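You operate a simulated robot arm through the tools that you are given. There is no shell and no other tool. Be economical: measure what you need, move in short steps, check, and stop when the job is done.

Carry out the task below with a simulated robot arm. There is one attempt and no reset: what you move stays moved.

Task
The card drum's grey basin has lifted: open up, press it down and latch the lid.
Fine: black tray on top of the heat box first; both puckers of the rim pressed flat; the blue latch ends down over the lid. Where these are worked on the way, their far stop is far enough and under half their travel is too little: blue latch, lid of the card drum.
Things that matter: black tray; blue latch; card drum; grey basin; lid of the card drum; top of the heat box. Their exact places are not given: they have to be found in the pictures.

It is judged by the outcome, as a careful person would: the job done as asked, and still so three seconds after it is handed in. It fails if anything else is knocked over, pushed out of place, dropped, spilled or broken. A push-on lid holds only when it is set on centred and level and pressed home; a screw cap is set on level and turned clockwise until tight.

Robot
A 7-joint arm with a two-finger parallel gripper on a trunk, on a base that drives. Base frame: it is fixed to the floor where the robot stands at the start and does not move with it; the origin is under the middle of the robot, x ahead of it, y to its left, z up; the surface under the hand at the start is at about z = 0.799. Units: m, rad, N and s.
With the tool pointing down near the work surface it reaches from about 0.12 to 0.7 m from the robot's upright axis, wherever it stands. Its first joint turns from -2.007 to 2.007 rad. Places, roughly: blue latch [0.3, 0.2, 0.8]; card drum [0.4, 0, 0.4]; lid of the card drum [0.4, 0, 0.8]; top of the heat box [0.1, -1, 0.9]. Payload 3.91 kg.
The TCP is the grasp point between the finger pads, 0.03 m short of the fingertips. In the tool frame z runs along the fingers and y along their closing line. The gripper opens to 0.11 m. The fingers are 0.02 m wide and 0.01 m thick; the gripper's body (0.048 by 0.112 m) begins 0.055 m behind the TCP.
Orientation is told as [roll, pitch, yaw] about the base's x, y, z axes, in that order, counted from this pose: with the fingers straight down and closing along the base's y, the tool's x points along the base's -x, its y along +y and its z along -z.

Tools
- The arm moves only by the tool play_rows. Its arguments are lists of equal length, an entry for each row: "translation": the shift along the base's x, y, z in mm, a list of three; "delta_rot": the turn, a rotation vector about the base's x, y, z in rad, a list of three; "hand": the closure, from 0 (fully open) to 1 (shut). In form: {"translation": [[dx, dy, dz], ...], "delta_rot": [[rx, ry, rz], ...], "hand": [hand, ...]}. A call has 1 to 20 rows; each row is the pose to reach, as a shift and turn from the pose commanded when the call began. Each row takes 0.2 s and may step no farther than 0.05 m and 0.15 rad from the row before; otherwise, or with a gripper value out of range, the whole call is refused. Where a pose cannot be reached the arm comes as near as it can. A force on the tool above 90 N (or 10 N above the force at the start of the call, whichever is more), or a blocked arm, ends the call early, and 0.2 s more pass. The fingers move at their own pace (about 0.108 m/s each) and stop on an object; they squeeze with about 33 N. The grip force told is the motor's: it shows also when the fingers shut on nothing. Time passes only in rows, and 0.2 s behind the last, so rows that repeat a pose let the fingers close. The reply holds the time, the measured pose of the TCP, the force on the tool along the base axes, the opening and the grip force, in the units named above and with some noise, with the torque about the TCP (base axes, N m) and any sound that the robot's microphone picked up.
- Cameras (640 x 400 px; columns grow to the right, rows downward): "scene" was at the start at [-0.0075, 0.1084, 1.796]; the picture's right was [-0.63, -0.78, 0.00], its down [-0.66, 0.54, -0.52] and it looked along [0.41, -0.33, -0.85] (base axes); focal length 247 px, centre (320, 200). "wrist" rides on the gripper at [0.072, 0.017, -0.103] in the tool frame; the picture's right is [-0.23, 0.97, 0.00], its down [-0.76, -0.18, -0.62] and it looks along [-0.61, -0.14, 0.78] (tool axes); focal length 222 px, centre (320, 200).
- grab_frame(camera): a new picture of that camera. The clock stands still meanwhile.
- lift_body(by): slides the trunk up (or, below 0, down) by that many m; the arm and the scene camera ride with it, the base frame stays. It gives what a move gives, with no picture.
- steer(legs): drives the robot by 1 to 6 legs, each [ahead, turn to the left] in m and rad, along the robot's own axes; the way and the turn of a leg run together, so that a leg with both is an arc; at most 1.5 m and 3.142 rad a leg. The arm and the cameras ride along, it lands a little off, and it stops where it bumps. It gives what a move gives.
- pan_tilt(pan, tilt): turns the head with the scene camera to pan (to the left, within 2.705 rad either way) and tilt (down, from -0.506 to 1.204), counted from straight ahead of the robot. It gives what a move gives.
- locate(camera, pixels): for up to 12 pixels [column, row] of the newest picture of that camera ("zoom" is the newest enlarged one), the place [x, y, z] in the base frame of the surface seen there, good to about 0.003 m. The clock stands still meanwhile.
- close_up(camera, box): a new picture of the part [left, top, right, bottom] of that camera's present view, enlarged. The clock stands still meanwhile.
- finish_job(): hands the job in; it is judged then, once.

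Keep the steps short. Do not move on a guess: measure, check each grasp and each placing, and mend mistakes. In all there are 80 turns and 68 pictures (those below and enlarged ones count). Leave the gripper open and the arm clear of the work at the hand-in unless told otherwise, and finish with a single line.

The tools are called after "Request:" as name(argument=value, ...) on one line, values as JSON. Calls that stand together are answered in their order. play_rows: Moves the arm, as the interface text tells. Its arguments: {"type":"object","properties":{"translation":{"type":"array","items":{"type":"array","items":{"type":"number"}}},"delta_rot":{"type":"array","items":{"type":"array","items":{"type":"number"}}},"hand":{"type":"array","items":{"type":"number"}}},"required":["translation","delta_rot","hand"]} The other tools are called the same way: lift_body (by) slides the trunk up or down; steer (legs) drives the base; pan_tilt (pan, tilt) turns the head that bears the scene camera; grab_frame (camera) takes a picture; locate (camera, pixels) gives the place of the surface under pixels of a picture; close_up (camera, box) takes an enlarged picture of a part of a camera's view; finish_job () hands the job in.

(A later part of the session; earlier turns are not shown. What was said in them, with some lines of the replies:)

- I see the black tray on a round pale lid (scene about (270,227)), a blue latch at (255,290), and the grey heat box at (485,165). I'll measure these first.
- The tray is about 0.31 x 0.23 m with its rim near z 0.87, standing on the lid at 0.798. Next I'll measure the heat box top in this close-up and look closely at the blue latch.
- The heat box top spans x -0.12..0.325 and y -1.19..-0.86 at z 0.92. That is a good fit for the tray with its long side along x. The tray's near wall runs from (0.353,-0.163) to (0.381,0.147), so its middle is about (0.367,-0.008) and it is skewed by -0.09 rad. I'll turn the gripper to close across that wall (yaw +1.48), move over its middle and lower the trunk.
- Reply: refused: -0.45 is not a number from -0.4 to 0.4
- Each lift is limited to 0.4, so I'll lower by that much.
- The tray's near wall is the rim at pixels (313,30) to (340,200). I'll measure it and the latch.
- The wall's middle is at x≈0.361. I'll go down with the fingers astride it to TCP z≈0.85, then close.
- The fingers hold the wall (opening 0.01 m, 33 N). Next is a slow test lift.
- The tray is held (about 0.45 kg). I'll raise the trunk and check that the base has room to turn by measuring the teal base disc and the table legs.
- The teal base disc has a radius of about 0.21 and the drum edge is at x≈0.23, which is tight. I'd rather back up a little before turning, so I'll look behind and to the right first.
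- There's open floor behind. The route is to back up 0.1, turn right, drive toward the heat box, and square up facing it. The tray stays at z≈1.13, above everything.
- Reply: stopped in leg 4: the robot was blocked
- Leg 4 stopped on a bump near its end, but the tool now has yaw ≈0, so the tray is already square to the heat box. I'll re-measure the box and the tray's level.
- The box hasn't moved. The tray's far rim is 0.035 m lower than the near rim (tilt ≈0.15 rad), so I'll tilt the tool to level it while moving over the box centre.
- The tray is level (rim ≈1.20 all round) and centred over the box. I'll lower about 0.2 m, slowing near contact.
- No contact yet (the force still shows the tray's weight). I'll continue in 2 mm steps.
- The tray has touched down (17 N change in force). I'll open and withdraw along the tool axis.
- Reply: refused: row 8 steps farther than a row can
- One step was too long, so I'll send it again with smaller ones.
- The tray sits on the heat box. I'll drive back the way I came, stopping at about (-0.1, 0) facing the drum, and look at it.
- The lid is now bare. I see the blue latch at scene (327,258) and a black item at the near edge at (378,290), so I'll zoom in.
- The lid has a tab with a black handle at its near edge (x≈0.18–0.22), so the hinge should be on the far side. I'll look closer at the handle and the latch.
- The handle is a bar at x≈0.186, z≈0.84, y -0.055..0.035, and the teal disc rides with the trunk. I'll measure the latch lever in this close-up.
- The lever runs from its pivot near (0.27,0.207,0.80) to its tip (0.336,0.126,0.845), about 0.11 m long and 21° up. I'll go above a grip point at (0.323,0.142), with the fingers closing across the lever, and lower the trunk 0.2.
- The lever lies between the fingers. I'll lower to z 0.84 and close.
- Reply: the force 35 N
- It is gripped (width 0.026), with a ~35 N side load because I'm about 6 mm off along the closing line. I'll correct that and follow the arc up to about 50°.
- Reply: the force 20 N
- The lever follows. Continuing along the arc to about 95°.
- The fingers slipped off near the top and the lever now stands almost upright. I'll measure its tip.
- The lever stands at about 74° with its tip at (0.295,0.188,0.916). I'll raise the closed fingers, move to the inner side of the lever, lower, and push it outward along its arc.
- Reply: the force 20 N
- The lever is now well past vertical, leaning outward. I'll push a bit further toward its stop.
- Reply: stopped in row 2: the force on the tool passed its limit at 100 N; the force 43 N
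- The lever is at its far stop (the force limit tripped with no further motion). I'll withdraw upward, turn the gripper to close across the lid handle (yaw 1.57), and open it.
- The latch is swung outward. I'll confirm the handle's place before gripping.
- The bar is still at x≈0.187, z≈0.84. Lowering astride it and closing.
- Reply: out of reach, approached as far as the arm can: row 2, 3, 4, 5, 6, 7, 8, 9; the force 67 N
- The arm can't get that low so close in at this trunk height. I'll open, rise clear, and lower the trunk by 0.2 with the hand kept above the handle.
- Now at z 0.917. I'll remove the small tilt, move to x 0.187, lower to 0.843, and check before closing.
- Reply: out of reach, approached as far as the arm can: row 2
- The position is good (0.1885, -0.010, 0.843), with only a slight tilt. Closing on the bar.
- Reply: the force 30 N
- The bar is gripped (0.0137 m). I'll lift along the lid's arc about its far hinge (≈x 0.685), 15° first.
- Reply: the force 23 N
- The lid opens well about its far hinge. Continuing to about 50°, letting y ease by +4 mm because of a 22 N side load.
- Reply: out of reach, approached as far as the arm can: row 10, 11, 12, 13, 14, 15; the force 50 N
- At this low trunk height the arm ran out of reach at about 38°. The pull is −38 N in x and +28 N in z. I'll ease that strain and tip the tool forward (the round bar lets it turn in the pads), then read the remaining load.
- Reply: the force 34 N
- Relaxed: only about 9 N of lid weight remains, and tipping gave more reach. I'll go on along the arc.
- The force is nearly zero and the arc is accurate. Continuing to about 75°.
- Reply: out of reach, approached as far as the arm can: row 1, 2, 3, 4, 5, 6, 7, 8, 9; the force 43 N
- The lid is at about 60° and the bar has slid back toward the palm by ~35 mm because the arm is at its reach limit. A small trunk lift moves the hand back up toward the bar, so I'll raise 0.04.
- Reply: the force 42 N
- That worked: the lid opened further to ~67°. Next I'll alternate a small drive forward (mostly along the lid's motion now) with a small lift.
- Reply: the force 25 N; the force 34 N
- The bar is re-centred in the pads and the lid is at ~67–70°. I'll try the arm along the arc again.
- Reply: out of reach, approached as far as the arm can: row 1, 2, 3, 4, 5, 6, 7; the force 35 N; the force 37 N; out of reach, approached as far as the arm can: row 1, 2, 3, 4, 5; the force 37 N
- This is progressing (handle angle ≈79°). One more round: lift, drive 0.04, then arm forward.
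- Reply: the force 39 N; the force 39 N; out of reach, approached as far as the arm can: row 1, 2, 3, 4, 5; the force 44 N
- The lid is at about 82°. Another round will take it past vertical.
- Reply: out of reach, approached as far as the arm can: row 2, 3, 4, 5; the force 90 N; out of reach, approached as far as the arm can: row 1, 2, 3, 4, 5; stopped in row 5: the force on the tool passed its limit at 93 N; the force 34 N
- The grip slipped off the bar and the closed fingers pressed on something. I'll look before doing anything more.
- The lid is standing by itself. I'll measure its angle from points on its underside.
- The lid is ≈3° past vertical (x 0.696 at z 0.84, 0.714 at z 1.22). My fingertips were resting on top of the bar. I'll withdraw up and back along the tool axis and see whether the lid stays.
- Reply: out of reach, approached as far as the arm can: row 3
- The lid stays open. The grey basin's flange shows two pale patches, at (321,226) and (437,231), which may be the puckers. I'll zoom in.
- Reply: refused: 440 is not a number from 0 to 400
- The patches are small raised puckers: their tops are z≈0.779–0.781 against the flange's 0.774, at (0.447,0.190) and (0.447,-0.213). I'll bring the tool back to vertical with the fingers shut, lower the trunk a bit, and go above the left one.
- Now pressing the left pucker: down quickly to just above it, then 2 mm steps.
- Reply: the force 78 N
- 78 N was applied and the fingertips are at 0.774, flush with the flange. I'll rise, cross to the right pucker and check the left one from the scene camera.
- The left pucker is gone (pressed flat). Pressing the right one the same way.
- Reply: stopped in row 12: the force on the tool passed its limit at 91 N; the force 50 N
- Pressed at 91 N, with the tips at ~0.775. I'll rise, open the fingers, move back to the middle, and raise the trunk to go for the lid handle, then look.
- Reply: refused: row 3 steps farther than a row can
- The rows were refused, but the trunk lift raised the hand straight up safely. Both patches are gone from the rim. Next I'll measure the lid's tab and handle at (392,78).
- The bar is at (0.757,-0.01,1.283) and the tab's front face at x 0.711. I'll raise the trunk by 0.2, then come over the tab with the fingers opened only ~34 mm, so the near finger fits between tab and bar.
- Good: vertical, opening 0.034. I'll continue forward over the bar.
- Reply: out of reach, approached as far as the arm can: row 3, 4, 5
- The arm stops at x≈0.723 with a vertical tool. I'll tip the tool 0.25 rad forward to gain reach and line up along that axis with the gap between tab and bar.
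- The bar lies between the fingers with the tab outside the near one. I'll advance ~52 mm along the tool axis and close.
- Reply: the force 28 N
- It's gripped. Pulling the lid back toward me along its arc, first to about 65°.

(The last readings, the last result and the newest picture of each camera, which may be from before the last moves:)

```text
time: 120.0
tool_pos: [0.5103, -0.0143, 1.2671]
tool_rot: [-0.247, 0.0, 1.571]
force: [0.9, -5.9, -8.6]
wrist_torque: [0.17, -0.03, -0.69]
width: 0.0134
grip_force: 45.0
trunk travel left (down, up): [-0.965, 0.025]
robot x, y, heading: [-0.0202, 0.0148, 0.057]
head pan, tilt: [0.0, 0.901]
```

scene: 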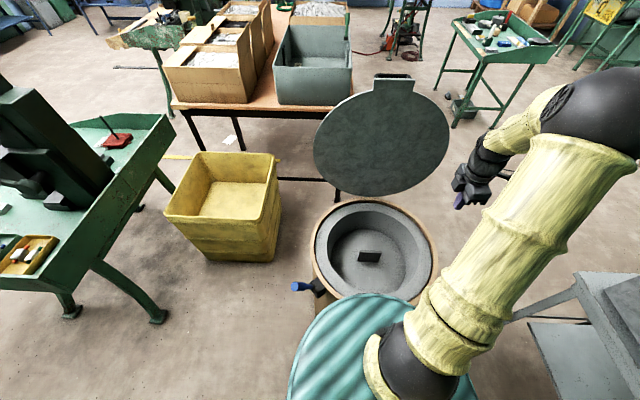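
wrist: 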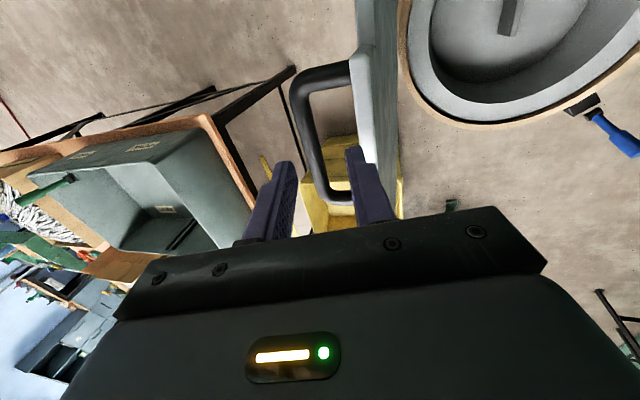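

Smooth. Continuing to about 42° while bringing the tool back to vertical.

Request:
play_rows(translation=[[-20.3, 0, -7.9], [-40.2, 0, -16.7], [-59.6, 0, -26.3], [-78.7, 0, -36.7], [-97.3, 0, -48], [-115.3, 0, -60], [-132.9, 0, -72.9], [-149.8, 0, -86.5], [-166.1, 0, -100.8], [-166.1, 0, -100.8]], delta_rot=[[0, 0.03, 0], [0, 0.06, 0], [0, 0.09, 0], [0, 0.12, 0], [0, 0.15, 0], [0, 0.18, 0], [0, 0.21, 0], [0, 0.24, 0], [0, 0.25, 0], [0, 0.25, 0]], hand=[1, 1, 1, 1, 1, 1, 1, 1, 1, 1])

```text
time: 122.2
tool_pos: [0.3483, -0.0162, 1.1705]
tool_rot: [0.004, 0.003, 1.572]
force: [10.8, -7.7, -15.9]
wrist_torque: [-1.28, -0.12, -0.42]
width: 0.0141
grip_force: 44.6
trunk travel left (down, up): [-0.965, 0.025]
robot x, y, heading: [-0.0199, 0.0134, 0.047]
head pan, tilt: [0.0, 0.901]
```

The lid is at ~42°. To get lower I have to bring the trunk down and drive back, letting the bar slide a little in the pads as before. I'll do two small rounds and then check.

Request:
lift_body(by=-0.04)

Request:
steer(legs=[[-0.04, 0]])

Request:
lift_body(by=-0.04)

Request:
steer(legs=[[-0.03, 0]])

Request:
grab_frame(camera="wrist")

```text
time: 123.0
tool_pos: [0.3325, -0.0143, 1.1319]
tool_rot: [0.009, 0.003, 1.572]
force: [-45.8, 0.2, 35.7]
wrist_torque: [0.06, 0.42, -0.49]
width: 0.0136
grip_force: 45.3
trunk travel left (down, up): [-0.925, 0.065]
robot x, y, heading: [-0.0208, 0.0156, 0.056]
head pan, tilt: [0.0, 0.901]
```

```text
time: 124.0
tool_pos: [0.3165, -0.0149, 1.1279]
tool_rot: [-0.006, 0.0, 1.573]
force: [40.9, 4.8, -40.5]
wrist_torque: [-0.08, -0.08, -0.63]
width: 0.0135
grip_force: 45.6
trunk travel left (down, up): [-0.925, 0.065]
robot x, y, heading: [-0.0604, 0.0174, 0.05]
head pan, tilt: [0.0, 0.901]
```

```text
time: 124.8
tool_pos: [0.2942, -0.016, 1.0935]
tool_rot: [0.001, 0.001, 1.572]
force: [-56.7, 2.8, 35.1]
wrist_torque: [-0.11, 0.09, -0.3]
width: 0.0139
grip_force: 45.0
trunk travel left (down, up): [-0.885, 0.105]
robot x, y, heading: [-0.0644, 0.0147, 0.05]
head pan, tilt: [0.0, 0.901]
```

```text
time: 125.7
tool_pos: [0.2896, -0.0163, 1.0893]
tool_rot: [-0.015, -0.006, 1.576]
force: [36.5, 6.2, -31.6]
wrist_torque: [0.55, 0.16, -0.32]
width: 0.0136
grip_force: 44.9
trunk travel left (down, up): [-0.885, 0.105]
robot x, y, heading: [-0.0913, 0.0147, 0.054]
head pan, tilt: [0.0, 0.901]
```

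```text
10 pictures are left
```

wrist: 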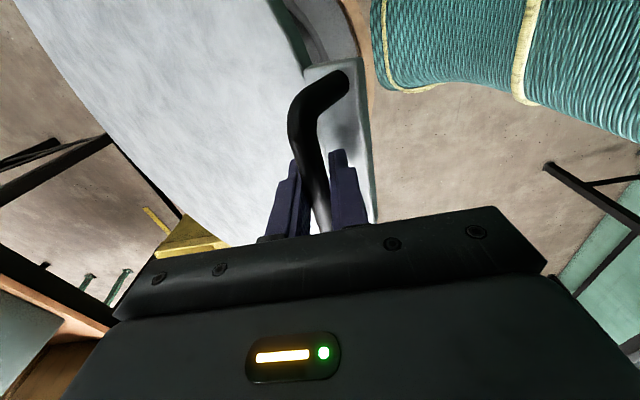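

This is working well: the bar is centred in the pads and the lid is at ~32°. I'll try the arm directly for the next stretch.

Request:
play_rows(translation=[[0, 0, -9], [-5, 0, -17], [-11, 0, -26], [-18, 0, -35], [-24, 0, -44], [-30, 0, -53.6], [-30, 0, -53.6]], delta_rot=[[0, 0, 0], [0, 0, 0], [0, 0, 0], [0, 0, 0], [0, 0, 0], [0, 0, 0], [0, 0, 0]], hand=[1, 1, 1, 1, 1, 1, 1])

```text
time: 127.2
tool_pos: [0.2567, -0.0158, 1.0351]
tool_rot: [-0.022, -0.003, 1.573]
force: [10.0, 2.7, -10.1]
wrist_torque: [-0.17, -0.1, -0.31]
width: 0.0132
grip_force: 45.1
trunk travel left (down, up): [-0.885, 0.105]
robot x, y, heading: [-0.0933, 0.0159, 0.053]
head pan, tilt: [0.0, 0.901]
```

The arm does reach here. Continuing down along the arc.

Request:
play_rows(translation=[[-5, 0, -9.5], [-10.4, 0, -19], [-15, 0, -28.5], [-20, 0, -38.5], [-24.5, 0, -48.5], [-28.8, 0, -58.4], [-33, 0, -68.5], [-36.7, 0, -78.7], [-36.7, 0, -78.7]], delta_rot=[[0, 0, 0], [0, 0, 0], [0, 0, 0], [0, 0, 0], [0, 0, 0], [0, 0, 0], [0, 0, 0], [0, 0, 0], [0, 0, 0]], hand=[1, 1, 1, 1, 1, 1, 1, 1, 1])

```text
time: 129.2
tool_pos: [0.2188, -0.0152, 0.9563]
tool_rot: [-0.018, -0.004, 1.572]
force: [1.6, -1.1, -5.6]
wrist_torque: [-0.6, -0.09, -0.18]
width: 0.0135
grip_force: 45.3
out of reach, approached as far as the arm can: row 4, 5, 6
trunk travel left (down, up): [-0.885, 0.105]
robot x, y, heading: [-0.0934, 0.0118, 0.053]
head pan, tilt: [0.0, 0.901]
```

Nearly there (lid ≈14°). Last stretch down to the closed position, slowly.

Request:
play_rows(translation=[[-4, 0, -10], [-7, 0, -20.5], [-10, 0, -31], [-13, 0, -41.4], [-16, 0, -52], [-18, 0, -62.5], [-20, 0, -73], [-22, 0, -84], [-23.5, 0, -95], [-25, 0, -105], [-25, 0, -112], [-25, 0, -116], [-25, 0, -116]], delta_rot=[[0, 0, 0], [0, 0, 0], [0, 0, 0], [0, 0, 0], [0, 0, 0], [0, 0, 0], [0, 0, 0], [0, 0, 0], [0, 0, 0], [0, 0, 0], [0, 0, 0], [0, 0, 0], [0, 0, 0]], hand=[1, 1, 1, 1, 1, 1, 1, 1, 1, 1, 1, 1, 1])

Request:
grab_frame(camera="scene")

```text
time: 132.1
tool_pos: [0.1924, -0.016, 0.8418]
tool_rot: [-0.021, -0.006, 1.575]
force: [0.8, 2.8, -4.6]
wrist_torque: [0.21, 0.03, -0.01]
width: 0.0133
grip_force: 45.3
trunk travel left (down, up): [-0.885, 0.105]
robot x, y, heading: [-0.0942, 0.0123, 0.057]
head pan, tilt: [0.0, 0.901]
```

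```text
9 pictures are left
```

scene: 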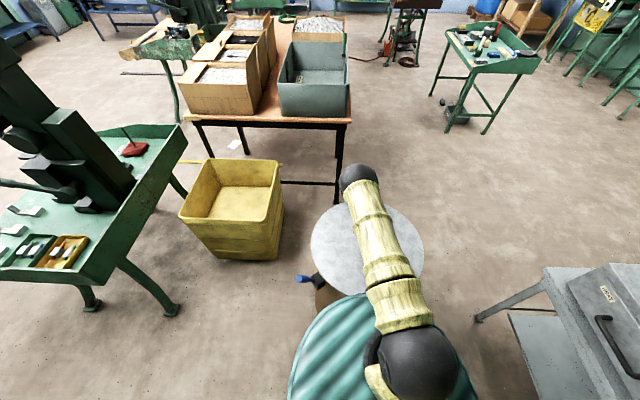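

The lid appears closed. I'll measure its height and nudge down a few millimetres to make sure.

Request:
locate(camera="scene", pixels=[[325, 240], [335, 270], [405, 240], [345, 215], [340, 255]])

Request:
play_rows(translation=[[0, 0, -3], [0, 0, -6], [0, 0, -9], [0, 0, -9]], delta_rot=[[0, 0, 0], [0, 0, 0], [0, 0, 0], [0, 0, 0]], hand=[1, 1, 1, 1])

```text
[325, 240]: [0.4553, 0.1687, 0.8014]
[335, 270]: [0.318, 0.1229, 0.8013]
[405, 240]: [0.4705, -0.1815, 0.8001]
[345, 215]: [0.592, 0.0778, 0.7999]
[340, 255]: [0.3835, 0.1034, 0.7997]
```

```text
time: 133.1
tool_pos: [0.1914, -0.0178, 0.8351]
tool_rot: [-0.022, -0.004, 1.572]
force: [-3.7, 4.3, 35.4]
wrist_torque: [-0.04, -0.02, -0.02]
width: 0.0137
grip_force: 45.2
trunk travel left (down, up): [-0.885, 0.105]
robot x, y, heading: [-0.0915, 0.0111, 0.05]
head pan, tilt: [0.0, 0.901]
```

Closed firmly: the lid is level at z≈0.800 and 35 N was applied. I'll release the bar and rise, turning toward the latch (yaw 2.25).

Request:
play_rows(translation=[[0, 0, 6], [0, 0, 6], [0, 0, 40], [0, 0, 85], [0, 0, 130], [0, 40, 150], [5, 80, 160], [10, 120, 160], [15, 160, 160], [15, 160, 160]], delta_rot=[[0, 0, 0], [0, 0, 0], [0, 0, 0], [0, 0, 0], [0, 0, 0], [0, 0, 0.14], [0, 0, 0.28], [0, 0, 0.42], [0, 0, 0.56], [0, 0, 0.68]], hand=[0.5, 0, 0, 0, 0, 0, 0, 0, 0, 0])

Request:
close_up(camera="scene", box=[270, 190, 430, 310])

```text
time: 135.2
tool_pos: [0.2072, 0.1441, 0.9926]
tool_rot: [-0.021, -0.005, 2.255]
force: [0.3, 0.3, 0.0]
wrist_torque: [-0.03, 0.0, 0.05]
width: 0.1098
grip_force: 0.1
out of reach, approached as far as the arm can: row 5, 6, 7, 8
trunk travel left (down, up): [-0.885, 0.105]
robot x, y, heading: [-0.0881, 0.0124, 0.054]
head pan, tilt: [0.0, 0.901]
```

```text
3.33 times, centred on (350, 250) of scene
```

zoom: 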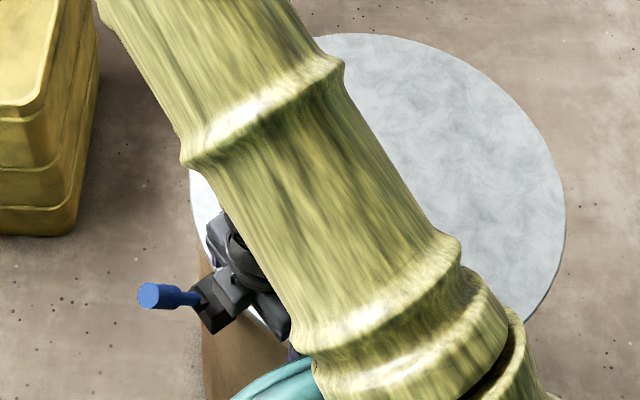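

Request:
locate(camera="zoom", pixels=[[150, 295], [142, 295], [158, 287], [165, 298], [180, 298], [190, 300], [205, 305]])

Request:
grab_frame(camera="wrist")

```text
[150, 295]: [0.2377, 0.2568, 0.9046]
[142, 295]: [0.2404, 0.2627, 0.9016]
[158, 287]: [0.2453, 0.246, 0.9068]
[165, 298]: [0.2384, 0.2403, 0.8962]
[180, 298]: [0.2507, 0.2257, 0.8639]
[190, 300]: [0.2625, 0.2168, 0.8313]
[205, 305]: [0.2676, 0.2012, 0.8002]
```

```text
7 pictures are left
```

wrist: 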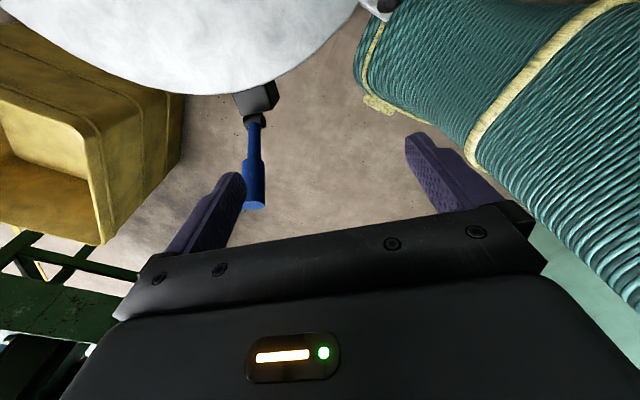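

The lever tip is at (0.240,0.256,0.905), i.e. ≈117° and 27° past upright. I'll close the fingers, pass over it to its outer side at (0.2215,0.274), and lower to z 0.91.

Request:
play_rows(translation=[[4, 35, 8], [8, 70, 12], [11, 105, 12], [14, 130, 10], [14, 130, -20], [14, 130, -50], [14, 130, -80], [14, 130, -82]], delta_rot=[[0, 0, 0], [0, 0, 0], [0, 0, 0], [0, 0, 0], [0, 0, 0], [0, 0, 0], [0, 0, 0], [0, 0, 0]], hand=[0.7, 1, 1, 1, 1, 1, 1, 1])

Request:
grab_frame(camera="wrist")

```text
time: 137.1
tool_pos: [0.2226, 0.2717, 0.9119]
tool_rot: [-0.022, -0.002, 2.254]
force: [-2.0, 2.8, 2.3]
wrist_torque: [0.01, -0.03, 0.02]
width: 0.0
grip_force: 32.8
trunk travel left (down, up): [-0.885, 0.105]
robot x, y, heading: [-0.0921, 0.0107, 0.048]
head pan, tilt: [0.0, 0.901]
```

```text
6 pictures are left
```

wrist: 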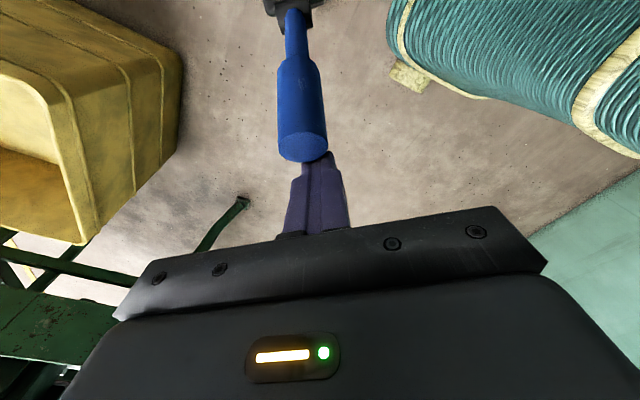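

The fingers are just outside the lever, a few mm off its plane. I'll shift 6 mm and push inward, following its arc.

Request:
play_rows(translation=[[4.6, 3.8, 0], [13, -7, 0], [21.6, -17.2, 0], [30, -28, 0], [39, -38.5, 0], [46, -47.5, 0], [53.5, -56.3, -1], [59.5, -64, -3], [65.5, -71, -6], [65.5, -71, -6]], delta_rot=[[0, 0, 0], [0, 0, 0], [0, 0, 0], [0, 0, 0], [0, 0, 0], [0, 0, 0], [0, 0, 0], [0, 0, 0], [0, 0, 0], [0, 0, 0]], hand=[1, 1, 1, 1, 1, 1, 1, 1, 1, 1])

Request:
grab_frame(camera="wrist")

```text
time: 139.2
tool_pos: [0.2881, 0.2018, 0.9061]
tool_rot: [-0.021, -0.005, 2.253]
force: [0.3, -0.2, 0.3]
wrist_torque: [0.05, 0.02, -0.01]
width: 0.0002
grip_force: 32.9
trunk travel left (down, up): [-0.885, 0.105]
robot x, y, heading: [-0.0914, 0.0115, 0.047]
head pan, tilt: [0.0, 0.901]
```

```text
5 pictures are left
```

wrist: 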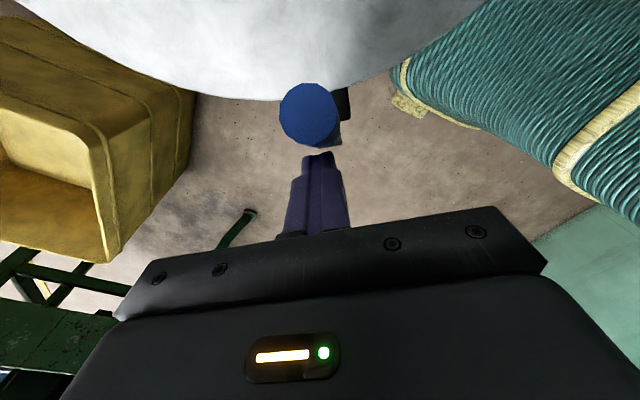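

It is past vertical inward (~62°). I'll continue inward and down along the arc to its rest over the lid.

Request:
play_rows(translation=[[6, -7, -4.5], [11.4, -14, -10], [16.5, -20, -17], [21.5, -26.4, -25], [25, -30.5, -31], [27.8, -34, -37], [29, -35.5, -41], [29, -35.5, -45], [29, -35.5, -45]], delta_rot=[[0, 0, 0], [0, 0, 0], [0, 0, 0], [0, 0, 0], [0, 0, 0], [0, 0, 0], [0, 0, 0], [0, 0, 0], [0, 0, 0]], hand=[1, 1, 1, 1, 1, 1, 1, 1, 1])

Request:
grab_frame(camera="wrist")

```text
time: 141.2
tool_pos: [0.3125, 0.1682, 0.8678]
tool_rot: [-0.031, -0.001, 2.256]
force: [-18.0, -2.0, 67.9]
wrist_torque: [-0.6, 0.17, -0.35]
width: 0.0
grip_force: 33.4
trunk travel left (down, up): [-0.885, 0.105]
robot x, y, heading: [-0.093, 0.0143, 0.051]
head pan, tilt: [0.0, 0.901]
stopped in row 9: the force on the tool passed its limit at 95 N (the readings are from after the stop); the commanded pose is now the measured one
```

```text
4 pictures are left
```

wrist: 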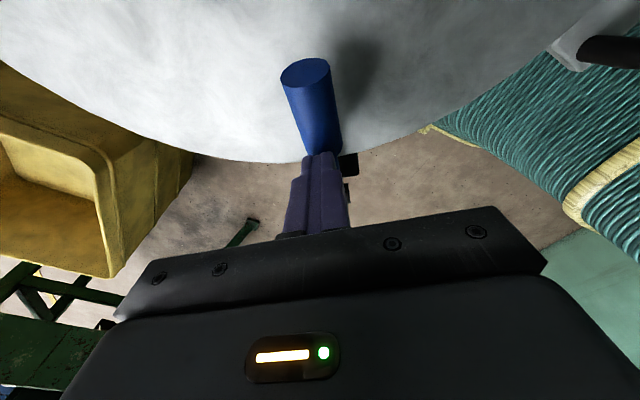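

Stopped at 95 N, with the lever down over the lid. I'll withdraw upward and away with the gripper open, then measure the lever's resting angle.

Request:
locate(camera="wrist", pixels=[[305, 72], [305, 62], [310, 85], [312, 105], [318, 130]])

Request:
play_rows(translation=[[0, 0, 30], [0, 0, 70], [0, 0, 110], [0, 0, 150], [10, -40, 180], [20, -80, 200], [30, -120, 220], [30, -120, 220]], delta_rot=[[0, 0, 0], [0, 0, 0], [0, 0, 0], [0, 0, 0], [0, 0, 0], [0, 0, 0], [0, 0, 0], [0, 0, 0]], hand=[1, 1, 1, 1, 0.5, 0, 0, 0])

Request:
grab_frame(camera="wrist")

```text
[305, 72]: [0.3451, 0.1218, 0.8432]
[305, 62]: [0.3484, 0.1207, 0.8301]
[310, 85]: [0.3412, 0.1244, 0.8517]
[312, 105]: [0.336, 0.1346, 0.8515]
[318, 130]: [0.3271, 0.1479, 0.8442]
```

```text
refused: row 5 steps farther than a row can; nothing moved
```

```text
3 pictures are left
5 turns are left
```

wrist: 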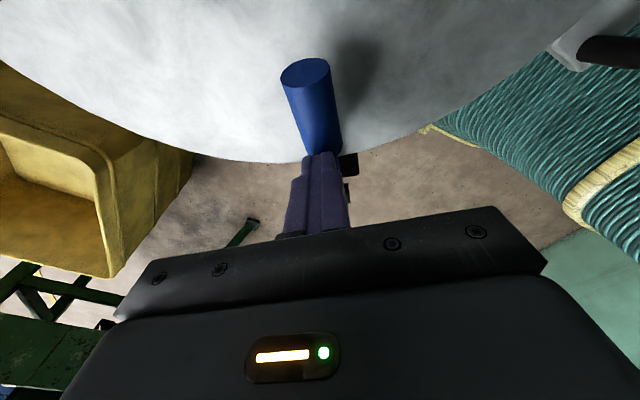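

The lever's tip top is at z≈0.852, the same as at the start when it was latched. A row step was too long, so I'll withdraw with shorter ones.

Request:
play_rows(translation=[[0, 0, 30], [0, 0, 70], [0, 0, 110], [0, 0, 145], [5, -30, 165], [10, -60, 180], [15, -90, 190], [15, -90, 190]], delta_rot=[[0, 0, 0], [0, 0, 0], [0, 0, 0], [0, 0, 0], [0, 0, 0], [0, 0, 0], [0, 0, 0], [0, 0, 0]], hand=[1, 1, 1, 1, 0.5, 0, 0, 0])

Request:
grab_frame(camera="wrist")

Request:
grab_frame(camera="scene")

```text
time: 143.0
tool_pos: [0.3301, 0.078, 1.0542]
tool_rot: [-0.027, -0.003, 2.257]
force: [-0.6, 1.0, 0.0]
wrist_torque: [-0.01, -0.02, -0.01]
width: 0.1099
grip_force: 0.0
trunk travel left (down, up): [-0.885, 0.105]
robot x, y, heading: [-0.0926, 0.0123, 0.053]
head pan, tilt: [0.0, 0.901]
```

```text
2 pictures are left
```

wrist: 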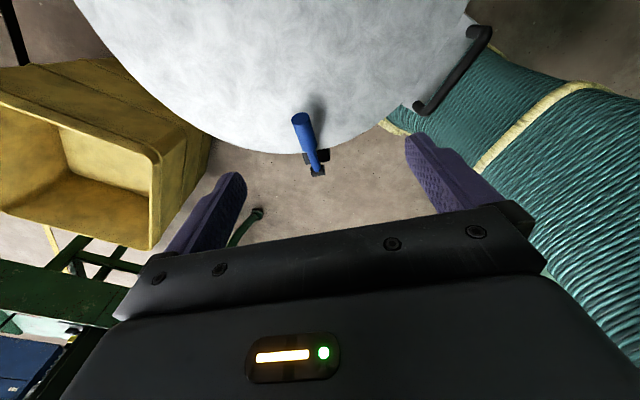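

```text
1 pictures are left
4 turns are left
```

scene: 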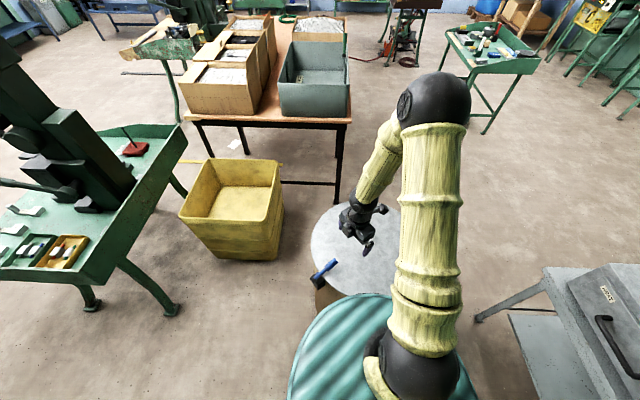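

The lid is shut, the blue latch is down over it as at the start, the tray is on the heat box, and the gripper is open and clear. Handing in.

Request:
finish_job()

```text
The job is handed in.
```

The black tray is on the heat box, both puckers of the basin's rim are pressed flat, the drum lid is closed, and the blue latch is down over it.
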